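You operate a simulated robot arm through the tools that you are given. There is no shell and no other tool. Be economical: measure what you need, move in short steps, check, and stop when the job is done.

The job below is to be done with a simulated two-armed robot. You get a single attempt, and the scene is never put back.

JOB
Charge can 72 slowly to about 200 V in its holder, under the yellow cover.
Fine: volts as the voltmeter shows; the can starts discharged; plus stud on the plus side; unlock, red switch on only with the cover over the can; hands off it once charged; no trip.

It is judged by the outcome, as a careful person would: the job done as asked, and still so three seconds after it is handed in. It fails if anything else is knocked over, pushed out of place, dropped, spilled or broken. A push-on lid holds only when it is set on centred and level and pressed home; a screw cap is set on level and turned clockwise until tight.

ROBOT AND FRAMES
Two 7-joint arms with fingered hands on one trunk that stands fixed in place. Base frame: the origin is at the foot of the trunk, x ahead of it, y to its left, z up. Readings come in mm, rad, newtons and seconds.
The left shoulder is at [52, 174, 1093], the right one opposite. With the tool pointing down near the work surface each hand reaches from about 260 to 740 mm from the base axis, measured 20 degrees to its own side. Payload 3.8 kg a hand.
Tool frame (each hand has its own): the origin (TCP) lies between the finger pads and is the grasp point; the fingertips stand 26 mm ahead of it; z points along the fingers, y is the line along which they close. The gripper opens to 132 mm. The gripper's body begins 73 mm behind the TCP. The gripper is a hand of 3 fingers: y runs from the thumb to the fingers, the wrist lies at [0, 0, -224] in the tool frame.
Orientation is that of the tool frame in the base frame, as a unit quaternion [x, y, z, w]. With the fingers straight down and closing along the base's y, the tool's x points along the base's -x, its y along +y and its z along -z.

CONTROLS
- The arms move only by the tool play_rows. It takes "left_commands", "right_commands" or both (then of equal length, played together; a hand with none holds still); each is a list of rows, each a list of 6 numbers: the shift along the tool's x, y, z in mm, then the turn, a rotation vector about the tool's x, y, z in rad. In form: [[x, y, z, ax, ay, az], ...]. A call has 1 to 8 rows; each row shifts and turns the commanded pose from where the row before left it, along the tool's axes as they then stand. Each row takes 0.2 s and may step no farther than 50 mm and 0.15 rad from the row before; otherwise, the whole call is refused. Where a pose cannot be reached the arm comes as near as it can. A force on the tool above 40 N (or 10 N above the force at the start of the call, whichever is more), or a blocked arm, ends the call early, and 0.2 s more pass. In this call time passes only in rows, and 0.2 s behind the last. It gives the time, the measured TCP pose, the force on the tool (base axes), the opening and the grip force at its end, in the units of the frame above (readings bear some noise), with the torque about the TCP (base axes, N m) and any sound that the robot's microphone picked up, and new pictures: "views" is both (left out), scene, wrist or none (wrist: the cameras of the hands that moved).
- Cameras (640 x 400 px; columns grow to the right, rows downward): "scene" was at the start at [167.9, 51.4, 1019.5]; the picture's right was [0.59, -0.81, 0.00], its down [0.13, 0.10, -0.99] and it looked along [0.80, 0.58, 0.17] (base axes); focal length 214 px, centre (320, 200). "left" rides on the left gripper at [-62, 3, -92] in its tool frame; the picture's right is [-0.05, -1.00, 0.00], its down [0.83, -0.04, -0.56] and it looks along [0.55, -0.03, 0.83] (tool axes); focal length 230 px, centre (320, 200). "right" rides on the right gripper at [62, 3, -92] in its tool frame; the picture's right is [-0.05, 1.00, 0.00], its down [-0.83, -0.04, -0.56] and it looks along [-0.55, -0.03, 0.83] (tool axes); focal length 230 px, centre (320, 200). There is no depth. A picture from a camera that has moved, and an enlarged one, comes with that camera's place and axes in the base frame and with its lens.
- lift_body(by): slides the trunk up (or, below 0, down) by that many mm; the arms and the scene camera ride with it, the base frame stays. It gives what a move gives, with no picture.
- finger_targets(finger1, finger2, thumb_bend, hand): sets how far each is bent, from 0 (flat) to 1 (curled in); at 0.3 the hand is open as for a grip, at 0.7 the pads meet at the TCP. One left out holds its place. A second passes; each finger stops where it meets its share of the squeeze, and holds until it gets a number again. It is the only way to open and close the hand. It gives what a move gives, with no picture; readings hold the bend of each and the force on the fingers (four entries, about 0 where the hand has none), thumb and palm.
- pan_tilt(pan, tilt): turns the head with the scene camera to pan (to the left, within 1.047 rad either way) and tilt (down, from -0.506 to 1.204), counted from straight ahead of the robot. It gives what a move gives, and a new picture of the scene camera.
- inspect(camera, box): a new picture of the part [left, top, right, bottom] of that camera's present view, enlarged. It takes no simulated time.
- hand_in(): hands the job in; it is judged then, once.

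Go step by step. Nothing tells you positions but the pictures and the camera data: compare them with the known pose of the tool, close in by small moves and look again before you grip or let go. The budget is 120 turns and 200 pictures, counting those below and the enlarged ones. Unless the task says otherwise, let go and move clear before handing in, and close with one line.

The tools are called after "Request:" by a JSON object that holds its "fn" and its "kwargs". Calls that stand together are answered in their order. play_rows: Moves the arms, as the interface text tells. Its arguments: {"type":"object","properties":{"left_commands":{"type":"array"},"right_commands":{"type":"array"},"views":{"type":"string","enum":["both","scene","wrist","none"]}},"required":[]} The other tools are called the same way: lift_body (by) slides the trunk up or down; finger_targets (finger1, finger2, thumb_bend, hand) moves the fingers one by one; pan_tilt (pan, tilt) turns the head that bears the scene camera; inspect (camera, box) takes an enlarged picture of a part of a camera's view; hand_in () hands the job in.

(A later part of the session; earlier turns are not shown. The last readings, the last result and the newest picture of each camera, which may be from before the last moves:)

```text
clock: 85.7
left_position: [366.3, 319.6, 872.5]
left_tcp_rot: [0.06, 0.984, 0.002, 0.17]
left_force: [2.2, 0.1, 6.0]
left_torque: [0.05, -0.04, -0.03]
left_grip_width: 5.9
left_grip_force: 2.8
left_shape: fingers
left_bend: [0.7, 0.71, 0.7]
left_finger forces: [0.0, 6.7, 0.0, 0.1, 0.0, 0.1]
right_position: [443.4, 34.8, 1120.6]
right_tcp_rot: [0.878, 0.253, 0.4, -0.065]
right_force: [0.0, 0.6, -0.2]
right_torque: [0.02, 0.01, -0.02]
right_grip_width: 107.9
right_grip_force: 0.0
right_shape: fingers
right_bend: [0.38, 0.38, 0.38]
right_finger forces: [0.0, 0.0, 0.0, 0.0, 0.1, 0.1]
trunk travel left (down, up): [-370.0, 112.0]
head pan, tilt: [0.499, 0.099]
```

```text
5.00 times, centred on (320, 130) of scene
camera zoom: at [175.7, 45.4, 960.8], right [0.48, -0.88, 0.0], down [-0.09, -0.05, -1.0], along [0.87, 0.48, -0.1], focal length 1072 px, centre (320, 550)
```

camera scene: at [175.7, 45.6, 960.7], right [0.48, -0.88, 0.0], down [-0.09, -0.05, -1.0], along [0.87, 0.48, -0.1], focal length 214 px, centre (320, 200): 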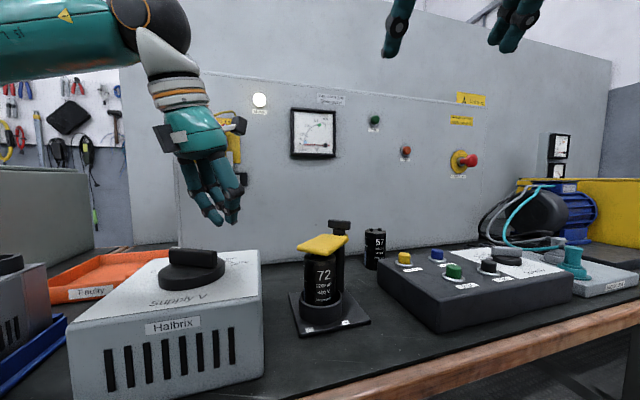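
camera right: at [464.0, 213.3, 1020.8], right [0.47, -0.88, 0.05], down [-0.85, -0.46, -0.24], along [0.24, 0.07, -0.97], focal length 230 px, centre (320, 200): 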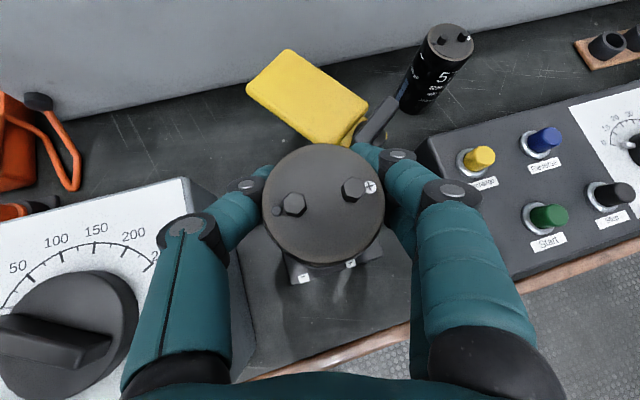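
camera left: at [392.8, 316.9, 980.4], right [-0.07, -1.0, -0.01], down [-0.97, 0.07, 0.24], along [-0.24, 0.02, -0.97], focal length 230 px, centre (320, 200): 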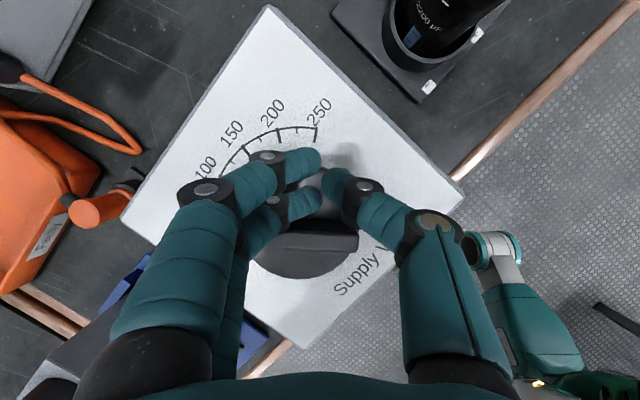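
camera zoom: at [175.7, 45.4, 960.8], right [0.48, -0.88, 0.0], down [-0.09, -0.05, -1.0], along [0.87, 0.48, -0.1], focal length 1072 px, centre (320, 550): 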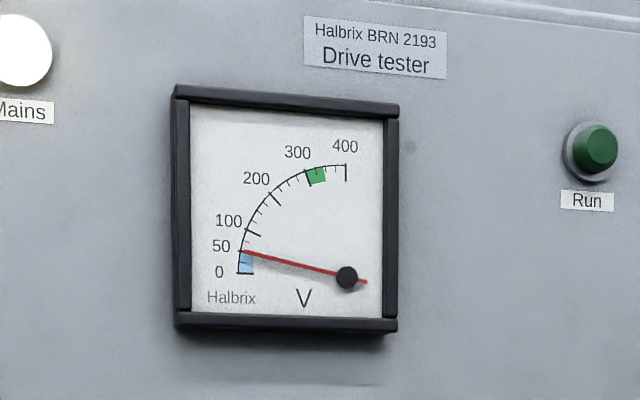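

About 52 V and rising slowly as it should. I shift the finger toward the bar's end for better control while it settles.

Request:
{"fn": "play_rows", "kwargs": {"left_commands": [[-6.9, 0, -3.2, 0, 0, 0], [0, -11.4, 0, 0, 0, 0], [0, 0, 0, 0, 0, 0], [0, 0, 0, 0, 0, 0], [0, 0, 0, 0, 0, 0], [0, 0, 0, 0, 0, 0], [0, 0, 0, 0, 0, 0]], "views": "wrist"}}

Request:
{"fn": "inspect", "kwargs": {"camera": "scene", "box": [280, 90, 360, 170]}}

Request:
{"fn": "inspect", "kwargs": {"camera": "right", "box": [0, 0, 640, 400]}}

```text
clock: 87.3
left_position: [370.6, 309.2, 876.6]
left_tcp_rot: [0.062, 0.983, 0.0, 0.171]
left_force: [0.3, 0.4, 1.0]
left_torque: [-0.02, 0.02, 0.0]
left_grip_width: 5.5
left_grip_force: 0.0
left_shape: fingers
left_bend: [0.7, 0.7, 0.7]
left_finger forces: [0.1, 0.0, 0.0, 0.0, 0.0, 0.0]
right_position: [443.2, 35.1, 1120.9]
right_tcp_rot: [0.878, 0.252, 0.401, -0.065]
right_force: [0.3, -0.3, 0.6]
right_torque: [-0.05, 0.0, 0.01]
right_grip_width: 108.1
right_grip_force: 0.1
right_shape: fingers
right_bend: [0.38, 0.38, 0.38]
right_finger forces: [0.0, 0.1, 0.0, 0.0, 0.0, 0.1]
trunk travel left (down, up): [-370.0, 112.0]
head pan, tilt: [0.499, 0.099]
camera left: at [396.7, 305.6, 984.8], right [-0.07, -1.0, -0.01], down [-0.97, 0.07, 0.25], along [-0.24, 0.02, -0.97], focal length 230 px, centre (320, 200)
```

left: 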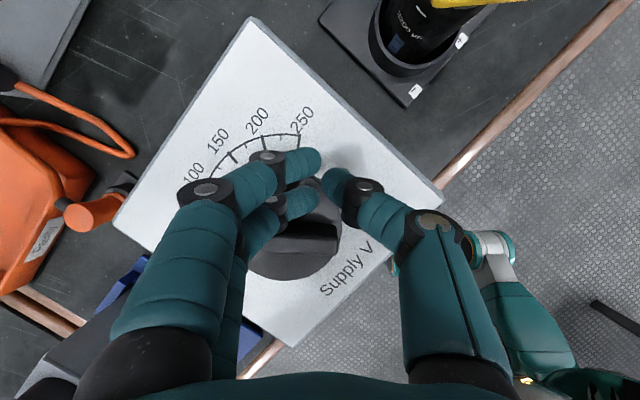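

```text
5.00 times, centred on (320, 130) of scene
camera zoom: at [175.7, 45.6, 960.7], right [0.48, -0.88, 0.0], down [-0.09, -0.05, -1.0], along [0.87, 0.48, -0.1], focal length 1072 px, centre (320, 550)
```

zoom: 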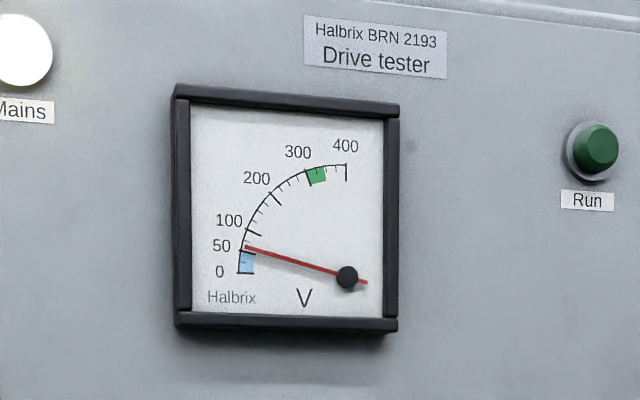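

```text
1.00 times, centred on (320, 200) of right (not enlarged: the box is as wide or as high as the picture)
camera zoom: at [417.6, 26.5, 1228.0], right [0.47, -0.88, 0.05], down [-0.85, -0.46, -0.24], along [0.24, 0.07, -0.97], focal length 230 px, centre (320, 200)
```

zoom: 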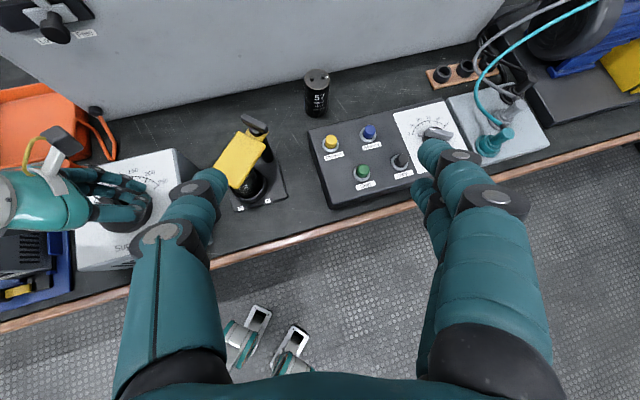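

~58 V, settling. Push the bar on in small steps.

Request:
{"fn": "play_rows", "kwargs": {"left_commands": [[3.8, -0.5, -1.3, 0, 0, 0], [3.8, -0.5, -1.3, 0, 0, 0], [3.8, -0.5, -1.3, 0, 0, 0], [0, 0, 0, 0, 0, 0]], "views": "wrist"}}

Request:
{"fn": "inspect", "kwargs": {"camera": "scene", "box": [280, 90, 360, 170]}}

```text
clock: 88.3
left_position: [361.3, 309.2, 877.3]
left_tcp_rot: [0.063, 0.984, 0.0, 0.169]
left_force: [0.4, -0.2, -0.3]
left_torque: [0.0, -0.04, 0.02]
left_grip_width: 5.5
left_grip_force: 0.0
left_shape: fingers
left_bend: [0.7, 0.7, 0.7]
left_finger forces: [0.0, 0.3, 0.0, 0.0, 0.1, 0.0]
right_position: [444.1, 35.9, 1119.8]
right_tcp_rot: [0.879, 0.252, 0.4, -0.064]
right_force: [-0.3, -0.2, 0.9]
right_torque: [0.0, 0.0, 0.01]
right_grip_width: 107.7
right_grip_force: 0.1
right_shape: fingers
right_bend: [0.38, 0.38, 0.38]
right_finger forces: [0.0, 0.0, 0.0, 0.0, 0.0, 0.0]
trunk travel left (down, up): [-370.0, 112.0]
head pan, tilt: [0.499, 0.099]
camera left: at [388.7, 305.7, 985.4], right [-0.07, -1.0, -0.01], down [-0.97, 0.07, 0.25], along [-0.25, 0.02, -0.97], focal length 230 px, centre (320, 200)
```

left: 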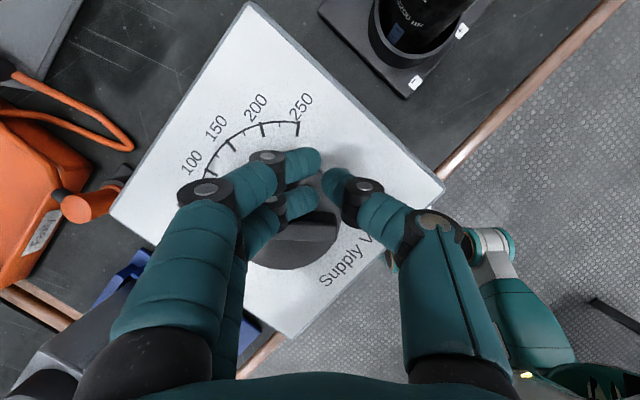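

```text
5.00 times, centred on (320, 130) of scene
camera zoom: at [175.7, 45.6, 960.7], right [0.48, -0.88, 0.0], down [-0.09, -0.05, -1.0], along [0.87, 0.48, -0.1], focal length 1072 px, centre (320, 550)
```

zoom: 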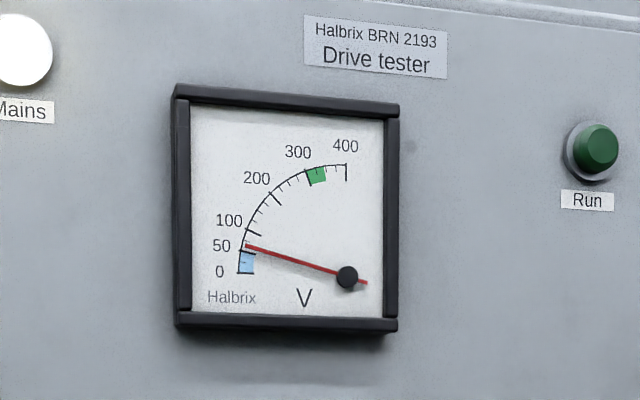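

Request:
{"fn": "play_rows", "kwargs": {"left_commands": [[3.8, -0.5, -1.3, 0, 0, 0], [3.8, -0.5, -1.3, 0, 0, 0], [0, 0, 0, 0, 0, 0], [0, 0, 0, 0, 0, 0], [0, 0, 0, 0, 0, 0], [0, 0, 0, 0, 0, 0]], "views": "wrist"}}

Request:
{"fn": "inspect", "kwargs": {"camera": "scene", "box": [280, 90, 360, 170]}}

```text
clock: 89.7
left_position: [359.7, 309.8, 877.5]
left_tcp_rot: [0.063, 0.984, 0.001, 0.169]
left_force: [1.0, -0.8, -0.3]
left_torque: [-0.02, 0.02, 0.03]
left_grip_width: 5.6
left_grip_force: 0.2
left_shape: fingers
left_bend: [0.7, 0.7, 0.7]
left_finger forces: [0.0, 0.7, 0.0, 0.0, 0.1, 0.0]
left hand out of reach, approached as far as the arm can: row 1, 2
right_position: [444.5, 34.2, 1120.4]
right_tcp_rot: [0.879, 0.253, 0.4, -0.065]
right_force: [1.1, 0.0, 0.6]
right_torque: [0.0, -0.01, -0.02]
right_grip_width: 107.8
right_grip_force: 0.0
right_shape: fingers
right_bend: [0.38, 0.38, 0.38]
right_finger forces: [0.1, 0.0, 0.1, 0.1, 0.0, 0.0]
trunk travel left (down, up): [-370.0, 112.0]
head pan, tilt: [0.499, 0.099]
camera left: at [388.2, 306.6, 985.5], right [-0.07, -1.0, -0.01], down [-0.97, 0.07, 0.25], along [-0.25, 0.02, -0.97], focal length 230 px, centre (320, 200)
```

left: 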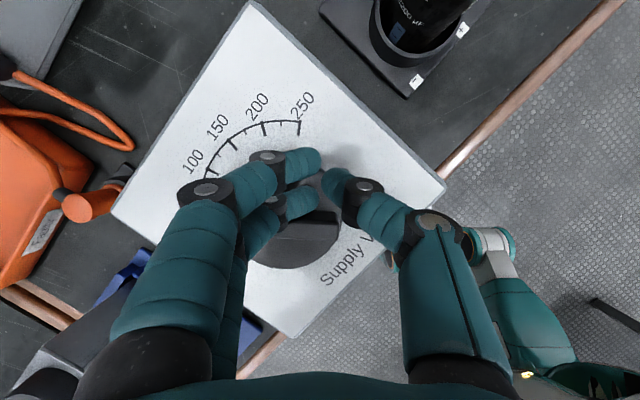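

```text
5.00 times, centred on (320, 130) of scene
camera zoom: at [175.7, 45.5, 960.7], right [0.48, -0.88, 0.0], down [-0.09, -0.05, -1.0], along [0.87, 0.48, -0.1], focal length 1072 px, centre (320, 550)
```

zoom: 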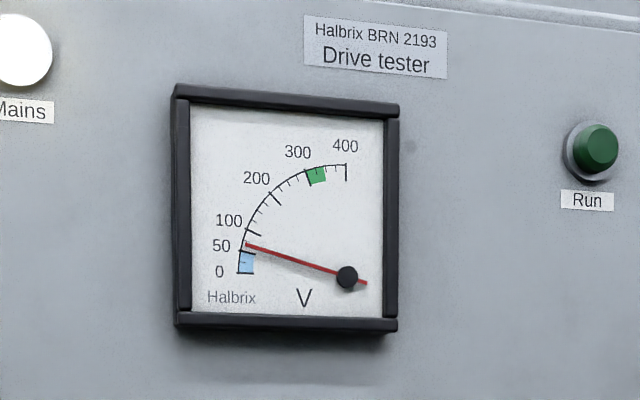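

The arm is at a reach limit in this tilt; making the hand more upright frees it and moves the tip onward. Small steps.

Request:
{"fn": "play_rows", "kwargs": {"left_commands": [[0, 0, 0, 0, 0.07, 0], [0, 0, 0, 0, 0.07, 0], [3, -0.5, -0.6, 0, 0.05, 0], [0, 0, 0, 0, 0, 0], [0, 0, 0, 0, 0, 0]], "views": "wrist"}}

Request:
{"fn": "inspect", "kwargs": {"camera": "scene", "box": [280, 90, 360, 170]}}

```text
clock: 90.9
left_position: [357.8, 308.7, 878.5]
left_tcp_rot: [0.063, 0.995, 0.007, 0.074]
left_force: [5.0, -2.3, 4.8]
left_torque: [0.06, 0.0, -0.1]
left_grip_width: 5.5
left_grip_force: 3.4
left_shape: fingers
left_bend: [0.7, 0.71, 0.7]
left_finger forces: [0.0, 6.6, 0.0, 0.0, 0.1, 0.0]
right_position: [443.5, 34.7, 1119.9]
right_tcp_rot: [0.878, 0.253, 0.4, -0.065]
right_force: [0.2, 0.3, -0.3]
right_torque: [-0.01, 0.02, 0.02]
right_grip_width: 107.8
right_grip_force: 0.0
right_shape: fingers
right_bend: [0.38, 0.38, 0.38]
right_finger forces: [0.0, 0.0, 0.2, 0.0, 0.0, 0.0]
trunk travel left (down, up): [-370.0, 112.0]
head pan, tilt: [0.499, 0.099]
camera left: at [404.2, 303.8, 978.8], right [-0.07, -1.0, -0.02], down [-0.9, 0.06, 0.42], along [-0.42, 0.04, -0.91], focal length 230 px, centre (320, 200)
```

left: 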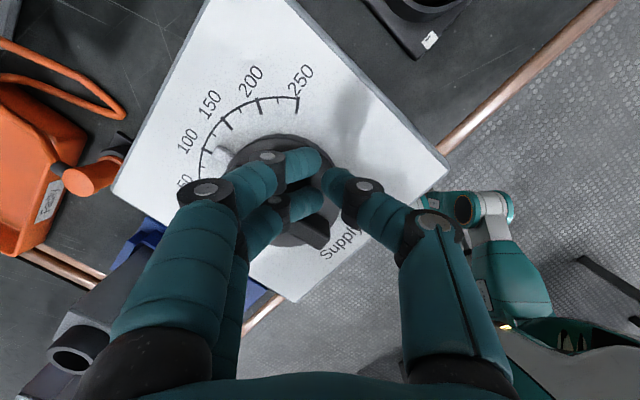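

```text
5.00 times, centred on (320, 130) of scene
camera zoom: at [175.9, 45.2, 960.8], right [0.48, -0.88, 0.0], down [-0.09, -0.05, -1.0], along [0.87, 0.48, -0.1], focal length 1072 px, centre (320, 550)
```

zoom: 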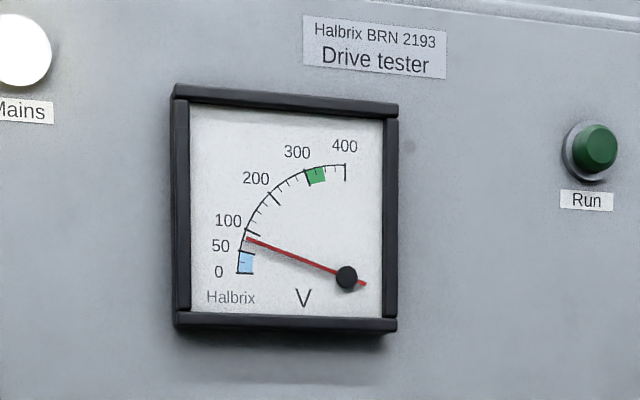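

Request:
{"fn": "play_rows", "kwargs": {"left_commands": [[0, 0, 0, 0, 0, 0], [0, 0, 0, 0, 0, 0], [0, 0, 0, 0, 0, 0], [0, 0, 0, 0, 0, 0], [0, 0, 0, 0, 0, 0], [0, 0, 0, 0, 0, 0]], "views": "none"}}

Request:
{"fn": "inspect", "kwargs": {"camera": "scene", "box": [280, 90, 360, 170]}}

Request:
{"fn": "inspect", "kwargs": {"camera": "left", "box": [160, 60, 380, 280]}}

```text
clock: 92.3
left_position: [357.6, 309.3, 877.1]
left_tcp_rot: [0.062, 0.995, 0.007, 0.075]
left_force: [3.1, -1.7, 5.6]
left_torque: [0.1, 0.03, -0.08]
left_grip_width: 5.3
left_grip_force: 3.2
left_shape: fingers
left_bend: [0.7, 0.71, 0.7]
left_finger forces: [0.0, 6.2, 0.1, 0.1, 0.0, 0.1]
right_position: [443.2, 34.0, 1120.0]
right_tcp_rot: [0.879, 0.252, 0.401, -0.065]
right_force: [-0.3, 0.6, 0.0]
right_torque: [0.03, 0.02, 0.0]
right_grip_width: 107.9
right_grip_force: 0.1
right_shape: fingers
right_bend: [0.38, 0.38, 0.38]
right_finger forces: [0.0, 0.0, 0.0, 0.0, 0.1, 0.0]
trunk travel left (down, up): [-370.0, 112.0]
head pan, tilt: [0.499, 0.099]
```

```text
5.00 times, centred on (320, 130) of scene
camera zoom: at [175.8, 45.2, 960.7], right [0.48, -0.88, 0.0], down [-0.09, -0.05, -1.0], along [0.87, 0.48, -0.1], focal length 1072 px, centre (320, 550)
```

zoom: 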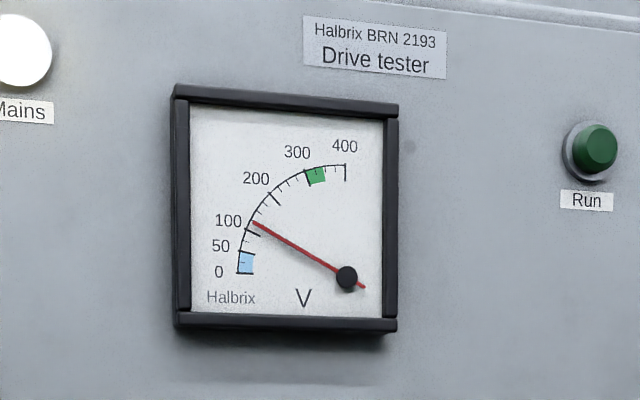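

```text
1.82 times, centred on (270, 170) of left
camera zoom: at [404.2, 303.9, 978.6], right [-0.07, -1.0, -0.02], down [-0.9, 0.06, 0.42], along [-0.42, 0.04, -0.91], focal length 418 px, centre (411, 254)
```

zoom: 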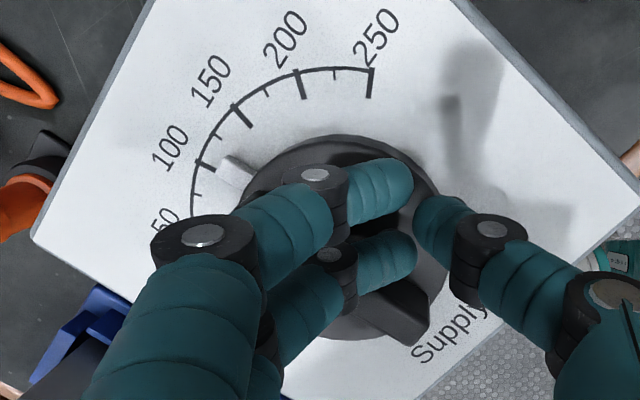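

~113 V and still rising; I take the finger off the bar and let it settle.

Request:
{"fn": "play_rows", "kwargs": {"left_commands": [[-4, 0, -3, 0, 0, 0], [0, 0, 0, 0, 0, 0], [0, 0, 0, 0, 0, 0], [0, 0, 0, 0, 0, 0], [0, 0, 0, 0, 0, 0], [0, 0, 0, 0, 0, 0], [0, 0, 0, 0, 0, 0], [0, 0, 0, 0, 0, 0]], "views": "none"}}

Request:
{"fn": "inspect", "kwargs": {"camera": "scene", "box": [280, 90, 360, 170]}}

```text
clock: 94.1
left_position: [360.9, 309.2, 880.8]
left_tcp_rot: [0.062, 0.995, 0.007, 0.076]
left_force: [-0.5, -0.2, 0.4]
left_torque: [0.02, -0.02, 0.0]
left_grip_width: 5.7
left_grip_force: 0.0
left_shape: fingers
left_bend: [0.7, 0.7, 0.7]
left_finger forces: [0.0, 0.0, 0.1, 0.0, 0.0, 0.1]
right_position: [442.9, 35.1, 1119.7]
right_tcp_rot: [0.878, 0.253, 0.4, -0.065]
right_force: [0.3, -0.5, -0.5]
right_torque: [0.02, -0.02, 0.02]
right_grip_width: 107.5
right_grip_force: 0.0
right_shape: fingers
right_bend: [0.38, 0.38, 0.38]
right_finger forces: [0.0, 0.1, 0.0, 0.0, 0.0, 0.1]
trunk travel left (down, up): [-370.0, 112.0]
head pan, tilt: [0.499, 0.099]
```

```text
5.00 times, centred on (320, 130) of scene
camera zoom: at [175.7, 45.6, 960.7], right [0.48, -0.88, 0.0], down [-0.09, -0.05, -1.0], along [0.87, 0.48, -0.1], focal length 1072 px, centre (320, 550)
```

zoom: 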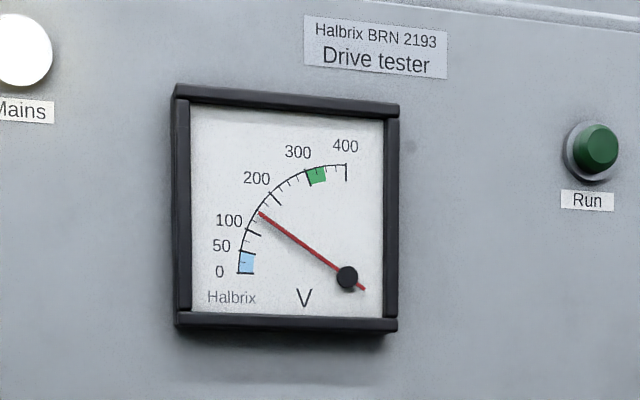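

Request:
{"fn": "play_rows", "kwargs": {"left_commands": [[0, 0, 0, 0, 0, 0], [0, 0, 0, 0, 0, 0], [0, 0, 0, 0, 0, 0], [0, 0, 0, 0, 0, 0], [0, 0, 0, 0, 0, 0], [0, 0, 0, 0, 0, 0], [0, 0, 0, 0, 0, 0], [0, 0, 0, 0, 0, 0]], "views": "wrist"}}

Request:
{"fn": "inspect", "kwargs": {"camera": "scene", "box": [280, 90, 360, 170]}}

```text
clock: 95.9
left_position: [362.1, 310.5, 880.3]
left_tcp_rot: [0.063, 0.995, 0.006, 0.076]
left_force: [0.1, 1.0, -1.1]
left_torque: [-0.04, 0.02, 0.01]
left_grip_width: 5.3
left_grip_force: 0.1
left_shape: fingers
left_bend: [0.7, 0.7, 0.7]
left_finger forces: [0.0, 0.0, 0.1, 0.1, 0.0, 0.1]
right_position: [443.7, 34.1, 1121.7]
right_tcp_rot: [0.878, 0.253, 0.401, -0.065]
right_force: [-0.1, 0.3, 0.3]
right_torque: [0.01, 0.04, -0.01]
right_grip_width: 107.6
right_grip_force: 0.0
right_shape: fingers
right_bend: [0.38, 0.38, 0.38]
right_finger forces: [0.1, 0.0, 0.0, 0.1, 0.1, 0.0]
trunk travel left (down, up): [-370.0, 112.0]
head pan, tilt: [0.499, 0.099]
camera left: at [407.5, 304.0, 982.4], right [-0.07, -1.0, -0.02], down [-0.9, 0.06, 0.42], along [-0.42, 0.04, -0.91], focal length 230 px, centre (320, 200)
```

left: 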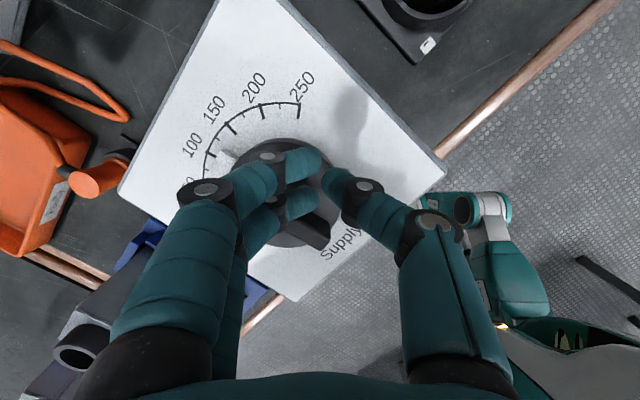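

```text
5.00 times, centred on (320, 130) of scene
camera zoom: at [175.7, 45.6, 960.7], right [0.48, -0.88, 0.0], down [-0.09, -0.05, -1.0], along [0.87, 0.48, -0.1], focal length 1072 px, centre (320, 550)
```

zoom: 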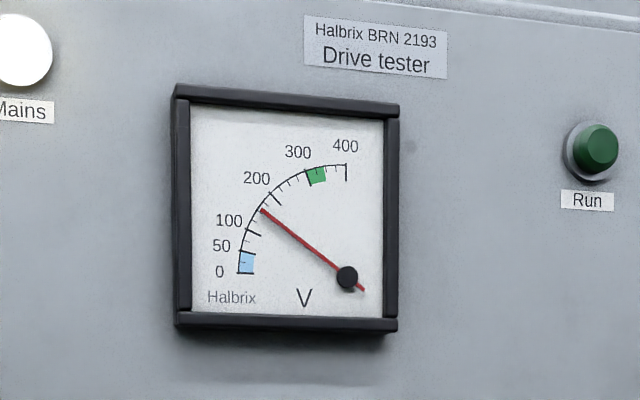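

~160 V, near settled. Now about 5 mm more of push, in small steps.

Request:
{"fn": "play_rows", "kwargs": {"left_commands": [[4, 0, 3, 0, 0, 0], [2, 0.5, 0, 0, 0.04, 0], [2, 0.5, 0, 0, 0.04, 0], [0, 0, 0, 0, 0, 0]], "views": "wrist"}}

Request:
{"fn": "inspect", "kwargs": {"camera": "scene", "box": [280, 90, 360, 170]}}

```text
clock: 96.9
left_position: [353.7, 310.3, 877.3]
left_tcp_rot: [0.063, 0.997, 0.009, 0.034]
left_force: [0.3, -4.8, 9.8]
left_torque: [0.13, 0.11, 0.03]
left_grip_width: 5.7
left_grip_force: 5.4
left_shape: fingers
left_bend: [0.7, 0.72, 0.7]
left_finger forces: [0.0, 10.6, 0.0, 0.0, 0.0, 0.0]
right_position: [444.2, 33.4, 1120.9]
right_tcp_rot: [0.878, 0.253, 0.401, -0.066]
right_force: [-0.9, 0.6, -0.2]
right_torque: [-0.01, 0.0, 0.03]
right_grip_width: 107.7
right_grip_force: 0.1
right_shape: fingers
right_bend: [0.38, 0.38, 0.38]
right_finger forces: [0.1, 0.0, 0.0, 0.0, 0.1, 0.0]
trunk travel left (down, up): [-370.0, 112.0]
head pan, tilt: [0.499, 0.099]
camera left: at [407.9, 304.3, 974.5], right [-0.07, -1.0, -0.02], down [-0.87, 0.05, 0.5], along [-0.49, 0.05, -0.87], focal length 230 px, centre (320, 200)
```

left: 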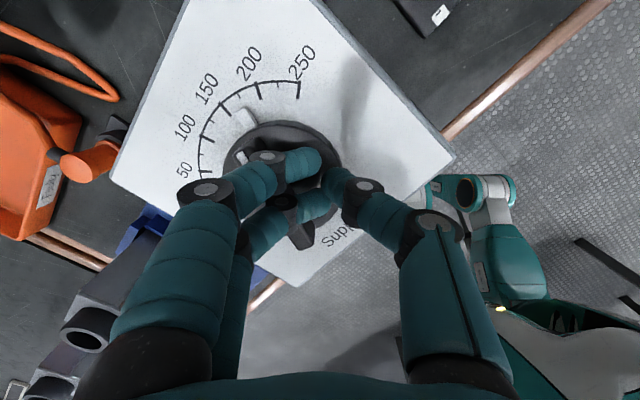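

```text
5.00 times, centred on (320, 130) of scene
camera zoom: at [175.5, 44.9, 960.8], right [0.48, -0.88, 0.0], down [-0.09, -0.05, -1.0], along [0.87, 0.48, -0.1], focal length 1072 px, centre (320, 550)
```

zoom: 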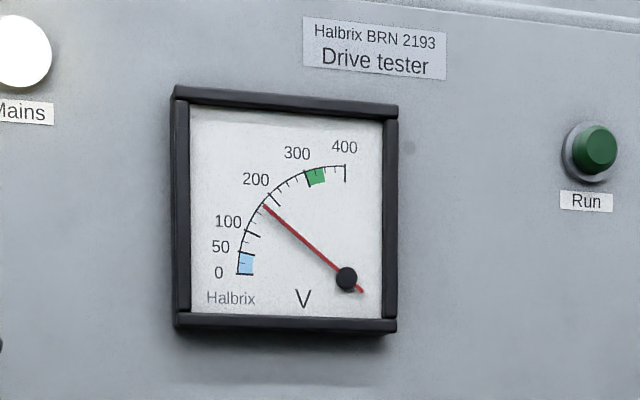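

The bar went further than wanted (pointer ~165–170); I must turn it back promptly by pushing its pointer half the other way.

Request:
{"fn": "play_rows", "kwargs": {"left_commands": [[-9, 13.5, -2, 0, 0, 0], [5.1, 9, 0, 0, 0, 0]], "views": "wrist"}}

Request:
{"fn": "inspect", "kwargs": {"camera": "scene", "box": [280, 90, 360, 170]}}

```text
clock: 97.5
left_position: [362.9, 330.8, 879.8]
left_tcp_rot: [0.063, 0.997, 0.01, 0.039]
left_force: [12.6, -10.8, 14.1]
left_torque: [-0.16, -0.04, 0.14]
left_grip_width: 7.4
left_grip_force: 14.1
left_shape: fingers
left_bend: [0.7, 0.74, 0.7]
left_finger forces: [0.0, 27.0, 0.0, 0.0, 0.0, 0.1]
right_position: [444.2, 32.9, 1120.3]
right_tcp_rot: [0.878, 0.253, 0.4, -0.067]
right_force: [-0.3, -0.4, 0.4]
right_torque: [-0.01, -0.03, 0.0]
right_grip_width: 107.7
right_grip_force: 0.2
right_shape: fingers
right_bend: [0.38, 0.38, 0.38]
right_finger forces: [0.0, 0.0, 0.0, 0.0, 0.1, 0.0]
trunk travel left (down, up): [-370.0, 112.0]
head pan, tilt: [0.499, 0.099]
camera left: at [416.7, 325.1, 978.5], right [-0.07, -1.0, -0.02], down [-0.87, 0.05, 0.49], along [-0.48, 0.05, -0.87], focal length 230 px, centre (320, 200)
```

left: 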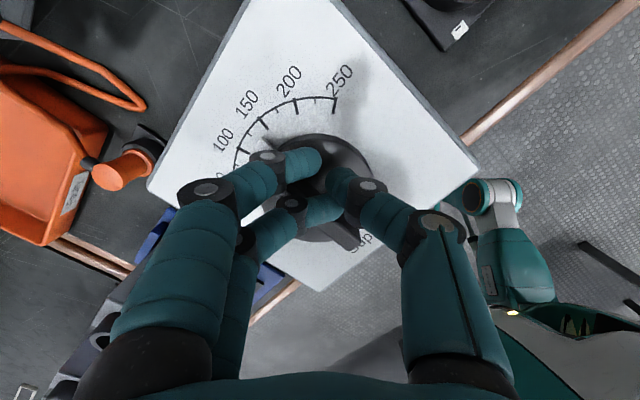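

```text
5.00 times, centred on (320, 130) of scene
camera zoom: at [176.2, 44.2, 960.8], right [0.48, -0.88, 0.0], down [-0.09, -0.05, -1.0], along [0.87, 0.48, -0.1], focal length 1072 px, centre (320, 550)
```

zoom: 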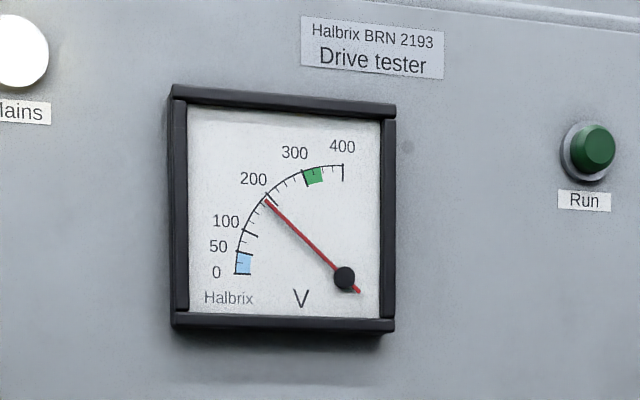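

It turned back; meter ~188 V. I release the finger pressure and read dial and meter.

Request:
{"fn": "play_rows", "kwargs": {"left_commands": [[-6.3, -8.3, -4, 0, 0, 0], [0, -6, -15, 0, 0, 0]], "views": "wrist"}}

Request:
{"fn": "inspect", "kwargs": {"camera": "left", "box": [180, 60, 400, 280]}}

Request:
{"fn": "inspect", "kwargs": {"camera": "scene", "box": [290, 105, 340, 155]}}

```text
clock: 98.1
left_position: [362.1, 318.4, 897.1]
left_tcp_rot: [0.061, 0.998, 0.01, 0.033]
left_force: [-0.1, -0.1, 0.3]
left_torque: [0.0, 0.0, -0.02]
left_grip_width: 5.6
left_grip_force: 0.1
left_shape: fingers
left_bend: [0.7, 0.7, 0.7]
left_finger forces: [0.0, 0.1, 0.0, 0.0, 0.0, 0.0]
right_position: [443.8, 34.5, 1118.9]
right_tcp_rot: [0.878, 0.253, 0.4, -0.065]
right_force: [-0.6, 0.2, 0.4]
right_torque: [-0.02, 0.01, 0.0]
right_grip_width: 107.8
right_grip_force: 0.1
right_shape: fingers
right_bend: [0.38, 0.38, 0.38]
right_finger forces: [0.0, 0.0, 0.1, 0.2, 0.1, 0.1]
trunk travel left (down, up): [-370.0, 112.0]
head pan, tilt: [0.499, 0.099]
camera left: at [416.9, 311.5, 993.8], right [-0.07, -1.0, -0.02], down [-0.87, 0.05, 0.5], along [-0.5, 0.05, -0.87], focal length 230 px, centre (320, 200)
```

left: 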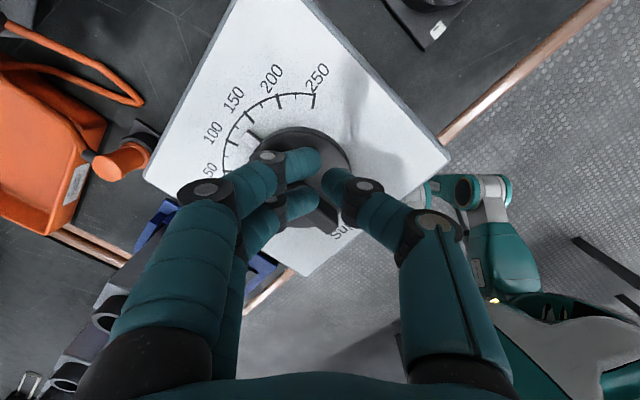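

```text
1.82 times, centred on (290, 170) of left
camera zoom: at [416.9, 311.5, 993.8], right [-0.07, -1.0, -0.02], down [-0.87, 0.05, 0.5], along [-0.5, 0.05, -0.87], focal length 418 px, centre (374, 254)
```

zoom: 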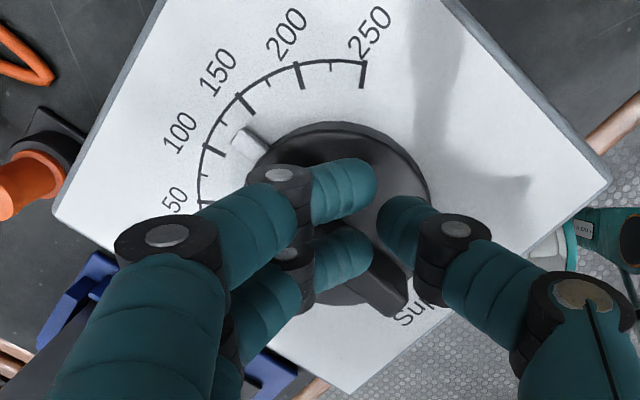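

```text
8.00 times, centred on (315, 130) of scene
camera zoom: at [175.5, 45.5, 960.7], right [0.48, -0.88, 0.0], down [-0.09, -0.05, -1.0], along [0.87, 0.48, -0.1], focal length 1716 px, centre (360, 760)
```

zoom: 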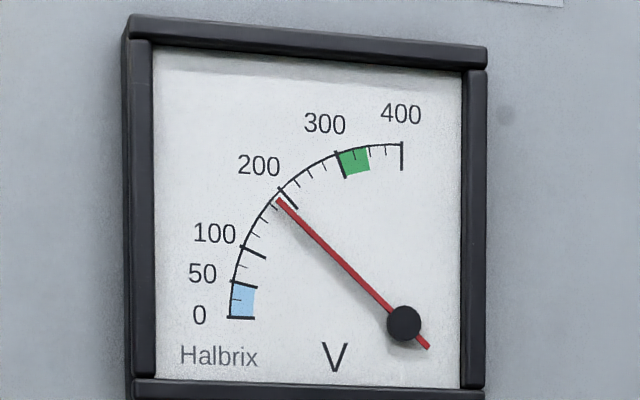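

Meter about 190 V with the dial now back near 120–130. I wait a moment to see whether it holds.

Request:
{"fn": "play_rows", "kwargs": {"left_commands": [[0, 0, -15, 0, 0, 0], [0, 0, 0, 0, 0, 0], [0, 0, 0, 0, 0, 0], [0, 0, 0, 0, 0, 0], [0, 0, 0, 0, 0, 0], [0, 0, 0, 0, 0, 0], [0, 0, 0, 0, 0, 0], [0, 0, 0, 0, 0, 0]], "views": "none"}}

Request:
{"fn": "inspect", "kwargs": {"camera": "scene", "box": [290, 105, 340, 155]}}

```text
clock: 99.9
left_position: [362.9, 317.7, 912.6]
left_tcp_rot: [0.063, 0.997, 0.009, 0.036]
left_force: [-0.8, -0.5, -0.1]
left_torque: [0.02, -0.03, 0.0]
left_grip_width: 5.6
left_grip_force: 0.0
left_shape: fingers
left_bend: [0.7, 0.7, 0.7]
left_finger forces: [0.0, 0.0, 0.0, 0.1, 0.0, 0.0]
right_position: [444.5, 34.2, 1120.5]
right_tcp_rot: [0.878, 0.254, 0.4, -0.065]
right_force: [-0.4, -0.7, 0.3]
right_torque: [0.02, 0.03, -0.02]
right_grip_width: 107.8
right_grip_force: 0.1
right_shape: fingers
right_bend: [0.38, 0.38, 0.38]
right_finger forces: [0.0, 0.0, 0.1, 0.1, 0.1, 0.1]
trunk travel left (down, up): [-370.0, 112.0]
head pan, tilt: [0.499, 0.099]
```

```text
8.00 times, centred on (315, 130) of scene
camera zoom: at [175.7, 45.6, 960.7], right [0.48, -0.88, 0.0], down [-0.09, -0.05, -1.0], along [0.87, 0.48, -0.1], focal length 1716 px, centre (360, 760)
```

zoom: 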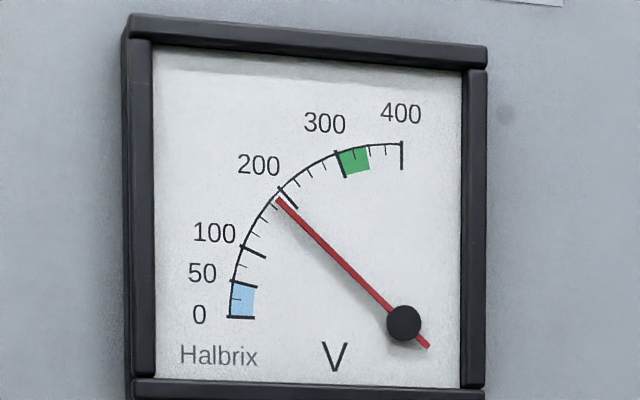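

It holds steady at about 190 V. I'd like it closer to 200, so I look at the dial for a fine adjustment.

Request:
{"fn": "inspect", "kwargs": {"camera": "left", "box": [180, 60, 400, 280]}}

Request:
{"fn": "inspect", "kwargs": {"camera": "scene", "box": [130, 170, 290, 310]}}

```text
1.82 times, centred on (290, 170) of left
camera zoom: at [417.2, 310.8, 1009.9], right [-0.07, -1.0, -0.02], down [-0.87, 0.05, 0.49], along [-0.49, 0.05, -0.87], focal length 418 px, centre (374, 254)
```

zoom: 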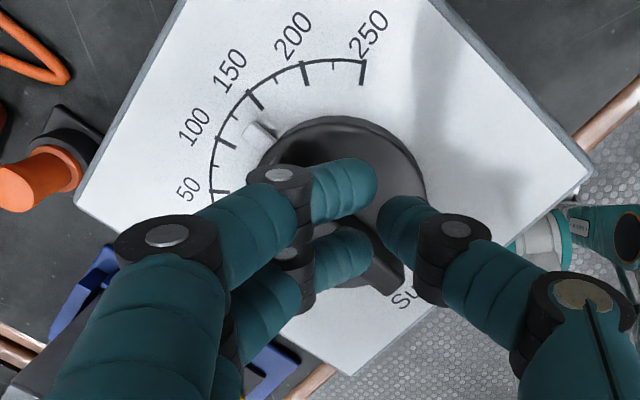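

```text
2.86 times, centred on (210, 240) of scene
camera zoom: at [175.7, 45.6, 960.7], right [0.48, -0.88, 0.0], down [-0.09, -0.05, -1.0], along [0.87, 0.48, -0.1], focal length 613 px, centre (634, 86)
```

zoom: 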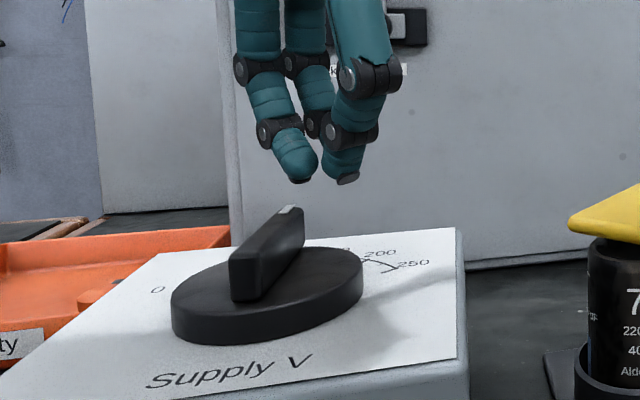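

Dial ~125. Based on the earlier pushes (~9 V of dial per mm), I re-approach the bar's tail and push 1 mm at a time.

Request:
{"fn": "play_rows", "kwargs": {"left_commands": [[-1, -8.5, 0, 0, 0, 0], [0, 0, 20, 0, 0, 0], [0, 0, 13, 0, 0, 0]], "views": "none"}}

Request:
{"fn": "play_rows", "kwargs": {"left_commands": [[2, 0, 0, 0, 0, 0], [2, 0, 0, 0, 0, 0]], "views": "wrist"}}

Request:
{"fn": "inspect", "kwargs": {"camera": "scene", "box": [290, 105, 340, 155]}}

```text
clock: 100.7
left_position: [366.0, 308.2, 879.5]
left_tcp_rot: [0.062, 0.997, 0.009, 0.035]
left_force: [-0.3, 0.1, 0.8]
left_torque: [0.03, 0.0, 0.01]
left_grip_width: 5.5
left_grip_force: 0.0
left_shape: fingers
left_bend: [0.7, 0.7, 0.7]
left_finger forces: [0.0, 0.0, 0.0, 0.0, 0.0, 0.1]
right_position: [443.6, 34.1, 1120.4]
right_tcp_rot: [0.878, 0.254, 0.4, -0.066]
right_force: [-0.5, -0.9, 0.1]
right_torque: [0.0, 0.02, 0.01]
right_grip_width: 107.9
right_grip_force: 0.1
right_shape: fingers
right_bend: [0.38, 0.38, 0.38]
right_finger forces: [0.0, 0.1, 0.0, 0.1, 0.1, 0.0]
trunk travel left (down, up): [-370.0, 112.0]
head pan, tilt: [0.499, 0.099]
```

```text
clock: 101.3
left_position: [362.4, 308.7, 880.8]
left_tcp_rot: [0.063, 0.997, 0.009, 0.036]
left_force: [0.3, 0.5, -0.1]
left_torque: [-0.02, 0.02, 0.0]
left_grip_width: 5.6
left_grip_force: 0.0
left_shape: fingers
left_bend: [0.7, 0.7, 0.7]
left_finger forces: [0.0, 0.0, 0.1, 0.0, 0.0, 0.0]
right_position: [442.7, 34.8, 1119.6]
right_tcp_rot: [0.878, 0.253, 0.402, -0.065]
right_force: [1.0, 0.0, -0.4]
right_torque: [-0.02, -0.04, 0.01]
right_grip_width: 107.8
right_grip_force: 0.2
right_shape: fingers
right_bend: [0.38, 0.38, 0.38]
right_finger forces: [0.1, 0.0, 0.0, 0.0, 0.1, 0.1]
trunk travel left (down, up): [-370.0, 112.0]
head pan, tilt: [0.499, 0.099]
camera left: at [415.6, 303.4, 977.3], right [-0.07, -1.0, -0.02], down [-0.87, 0.05, 0.49], along [-0.49, 0.05, -0.87], focal length 230 px, centre (320, 200)
```

left: 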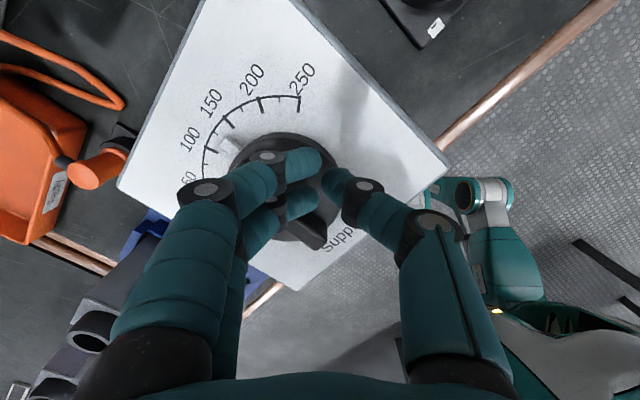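

```text
8.00 times, centred on (315, 130) of scene
camera zoom: at [175.7, 45.6, 960.7], right [0.48, -0.88, 0.0], down [-0.09, -0.05, -1.0], along [0.87, 0.48, -0.1], focal length 1716 px, centre (360, 760)
```

zoom: 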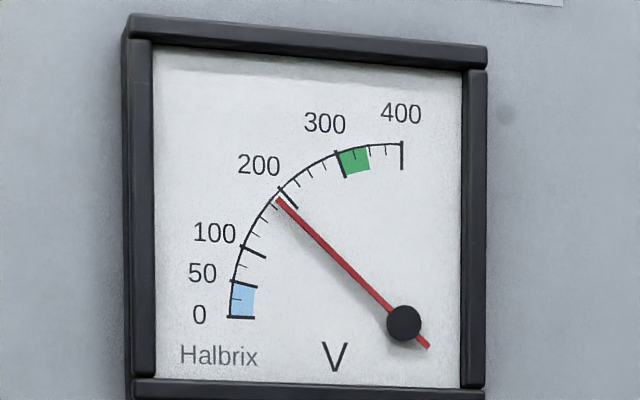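

Request:
{"fn": "play_rows", "kwargs": {"left_commands": [[1.5, 0, 0, 0, 0, 0], [1.5, 0, 0, 0, 0, 0]], "views": "wrist"}}

Request:
{"fn": "inspect", "kwargs": {"camera": "scene", "box": [290, 105, 340, 155]}}

```text
clock: 101.9
left_position: [358.5, 308.1, 879.5]
left_tcp_rot: [0.063, 0.997, 0.008, 0.037]
left_force: [2.7, -1.5, 2.5]
left_torque: [0.01, 0.01, -0.02]
left_grip_width: 5.5
left_grip_force: 1.3
left_shape: fingers
left_bend: [0.7, 0.7, 0.7]
left_finger forces: [0.1, 3.2, 0.1, 0.0, 0.1, 0.0]
right_position: [443.8, 34.2, 1119.5]
right_tcp_rot: [0.878, 0.253, 0.4, -0.066]
right_force: [0.3, 0.2, -0.2]
right_torque: [-0.03, 0.01, 0.03]
right_grip_width: 107.5
right_grip_force: 0.0
right_shape: fingers
right_bend: [0.38, 0.38, 0.38]
right_finger forces: [0.0, 0.1, 0.1, 0.0, 0.0, 0.0]
trunk travel left (down, up): [-370.0, 112.0]
head pan, tilt: [0.499, 0.099]
camera left: at [413.0, 303.0, 977.4], right [-0.07, -1.0, -0.02], down [-0.87, 0.05, 0.49], along [-0.49, 0.05, -0.87], focal length 230 px, centre (320, 200)
```

left: 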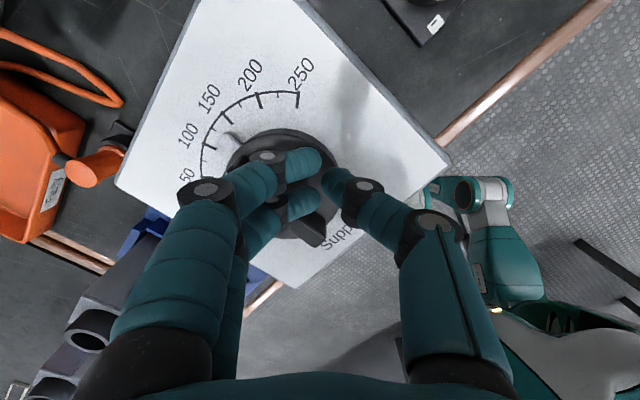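

```text
8.00 times, centred on (315, 130) of scene
camera zoom: at [175.8, 45.4, 960.7], right [0.48, -0.88, 0.0], down [-0.09, -0.05, -0.99], along [0.87, 0.48, -0.1], focal length 1716 px, centre (360, 760)
```

zoom: 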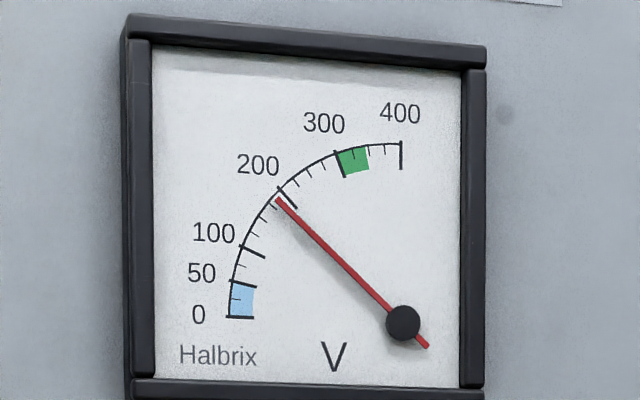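

Contact made. One more millimetre, then wait.

Request:
{"fn": "play_rows", "kwargs": {"left_commands": [[1, 0, 0, 0, 0, 0], [0, 0, 0, 0, 0, 0], [0, 0, 0, 0, 0, 0]], "views": "none"}}

Request:
{"fn": "inspect", "kwargs": {"camera": "scene", "box": [290, 105, 340, 155]}}

Request:
{"fn": "inspect", "kwargs": {"camera": "left", "box": [160, 60, 380, 280]}}

```text
clock: 102.7
left_position: [359.3, 309.3, 880.2]
left_tcp_rot: [0.062, 0.997, 0.009, 0.036]
left_force: [4.8, -2.0, 3.7]
left_torque: [0.01, -0.03, -0.03]
left_grip_width: 5.7
left_grip_force: 2.5
left_shape: fingers
left_bend: [0.7, 0.71, 0.7]
left_finger forces: [0.0, 5.0, 0.0, 0.0, 0.0, 0.1]
right_position: [444.2, 33.8, 1120.8]
right_tcp_rot: [0.879, 0.253, 0.4, -0.066]
right_force: [-0.4, -0.2, 0.0]
right_torque: [0.02, -0.01, -0.01]
right_grip_width: 107.9
right_grip_force: 0.1
right_shape: fingers
right_bend: [0.38, 0.38, 0.38]
right_finger forces: [0.0, 0.0, 0.0, 0.0, 0.0, 0.1]
trunk travel left (down, up): [-370.0, 112.0]
head pan, tilt: [0.499, 0.099]
```

```text
8.00 times, centred on (315, 130) of scene
camera zoom: at [175.9, 45.3, 960.7], right [0.48, -0.88, 0.0], down [-0.09, -0.05, -0.99], along [0.87, 0.48, -0.1], focal length 1716 px, centre (360, 760)
```

zoom: 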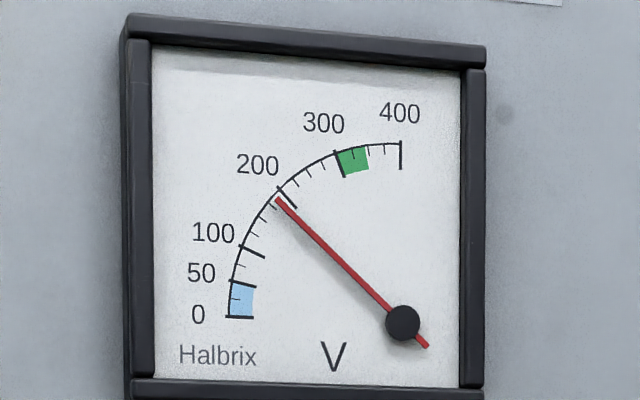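

```text
1.82 times, centred on (270, 170) of left
camera zoom: at [412.0, 303.3, 977.3], right [-0.07, -1.0, -0.02], down [-0.87, 0.05, 0.49], along [-0.49, 0.05, -0.87], focal length 418 px, centre (411, 254)
```

zoom: 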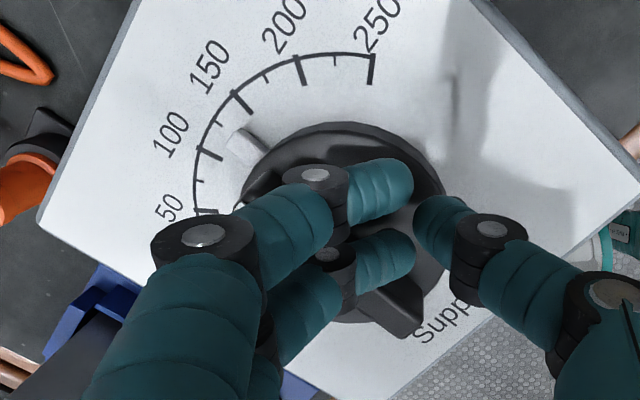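

Request:
{"fn": "play_rows", "kwargs": {"left_commands": [[1, 0, 0, 0, 0, 0], [0, 0, 0, 0, 0, 0]], "views": "none"}}

Request:
{"fn": "inspect", "kwargs": {"camera": "scene", "box": [290, 105, 340, 155]}}

Request:
{"fn": "inspect", "kwargs": {"camera": "left", "box": [160, 60, 380, 280]}}

```text
clock: 103.3
left_position: [358.0, 309.4, 879.9]
left_tcp_rot: [0.063, 0.997, 0.009, 0.037]
left_force: [5.5, -1.0, 2.8]
left_torque: [0.08, -0.03, -0.12]
left_grip_width: 5.6
left_grip_force: 3.2
left_shape: fingers
left_bend: [0.7, 0.71, 0.7]
left_finger forces: [0.0, 6.8, 0.0, 0.1, 0.1, 0.1]
right_position: [444.0, 34.5, 1120.3]
right_tcp_rot: [0.878, 0.253, 0.4, -0.065]
right_force: [0.8, 0.1, -0.3]
right_torque: [-0.02, -0.04, -0.03]
right_grip_width: 108.1
right_grip_force: 0.1
right_shape: fingers
right_bend: [0.38, 0.38, 0.38]
right_finger forces: [0.0, 0.1, 0.0, 0.0, 0.0, 0.0]
trunk travel left (down, up): [-370.0, 112.0]
head pan, tilt: [0.499, 0.099]
```

```text
8.00 times, centred on (315, 130) of scene
camera zoom: at [176.0, 45.2, 960.7], right [0.48, -0.88, 0.0], down [-0.09, -0.05, -0.99], along [0.87, 0.48, -0.1], focal length 1716 px, centre (360, 760)
```

zoom: 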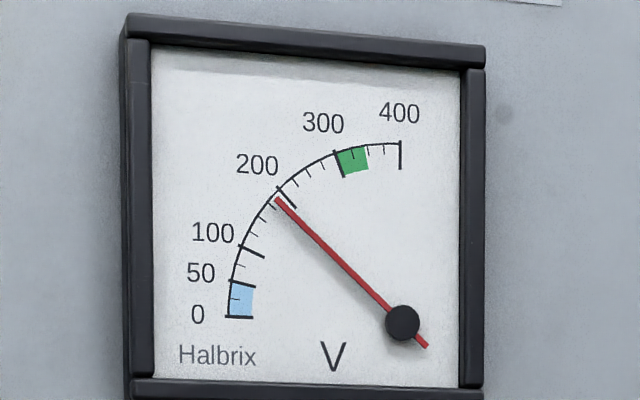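

```text
1.82 times, centred on (270, 170) of left
camera zoom: at [411.0, 303.7, 977.3], right [-0.07, -1.0, -0.02], down [-0.87, 0.05, 0.49], along [-0.49, 0.05, -0.87], focal length 418 px, centre (411, 254)
```

zoom: 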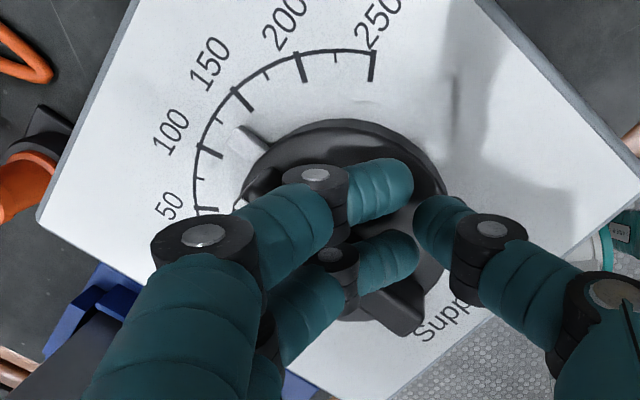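

Request:
{"fn": "play_rows", "kwargs": {"left_commands": [[0.8, 0, 0, 0, 0, 0], [0.8, 0, 0, 0, 0, 0]], "views": "none"}}

Request:
{"fn": "inspect", "kwargs": {"camera": "scene", "box": [290, 105, 340, 155]}}

Request:
{"fn": "inspect", "kwargs": {"camera": "left", "box": [160, 60, 380, 280]}}

```text
clock: 103.9
left_position: [354.6, 310.1, 880.8]
left_tcp_rot: [0.062, 0.997, 0.009, 0.035]
left_force: [4.1, -2.0, 4.6]
left_torque: [0.02, -0.01, -0.06]
left_grip_width: 5.4
left_grip_force: 2.7
left_shape: fingers
left_bend: [0.7, 0.71, 0.7]
left_finger forces: [0.0, 5.7, 0.1, 0.0, 0.0, 0.0]
right_position: [444.1, 34.2, 1120.2]
right_tcp_rot: [0.878, 0.254, 0.4, -0.066]
right_force: [-0.1, 0.4, 0.3]
right_torque: [0.0, 0.05, -0.04]
right_grip_width: 107.8
right_grip_force: 0.1
right_shape: fingers
right_bend: [0.38, 0.38, 0.38]
right_finger forces: [0.0, 0.1, 0.0, 0.1, 0.0, 0.0]
trunk travel left (down, up): [-370.0, 112.0]
head pan, tilt: [0.499, 0.099]
```

```text
8.00 times, centred on (315, 130) of scene
camera zoom: at [175.8, 45.2, 960.7], right [0.48, -0.88, 0.0], down [-0.09, -0.05, -1.0], along [0.87, 0.48, -0.1], focal length 1716 px, centre (360, 760)
```

zoom: 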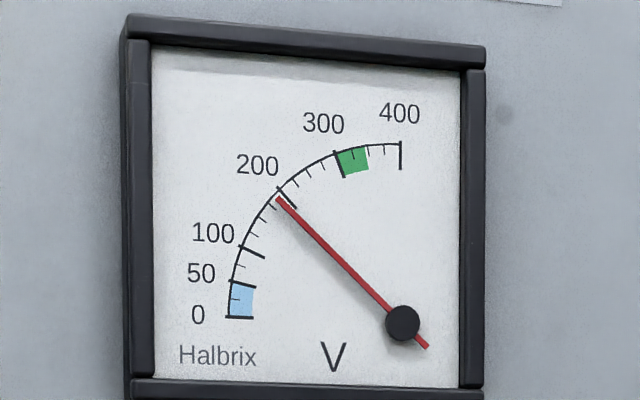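

```text
1.82 times, centred on (270, 170) of left
camera zoom: at [408.4, 303.4, 977.4], right [-0.07, -1.0, -0.02], down [-0.87, 0.05, 0.5], along [-0.49, 0.05, -0.87], focal length 418 px, centre (411, 254)
```

zoom: 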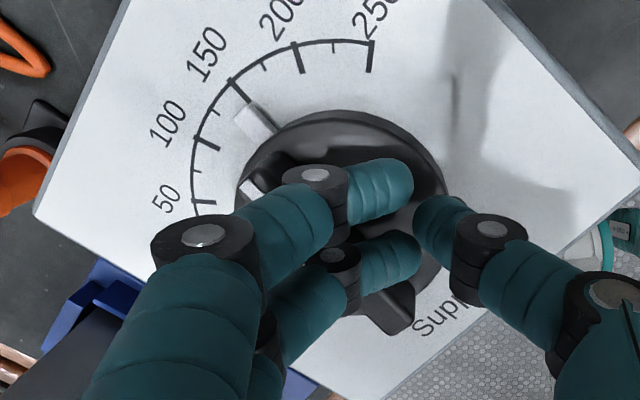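

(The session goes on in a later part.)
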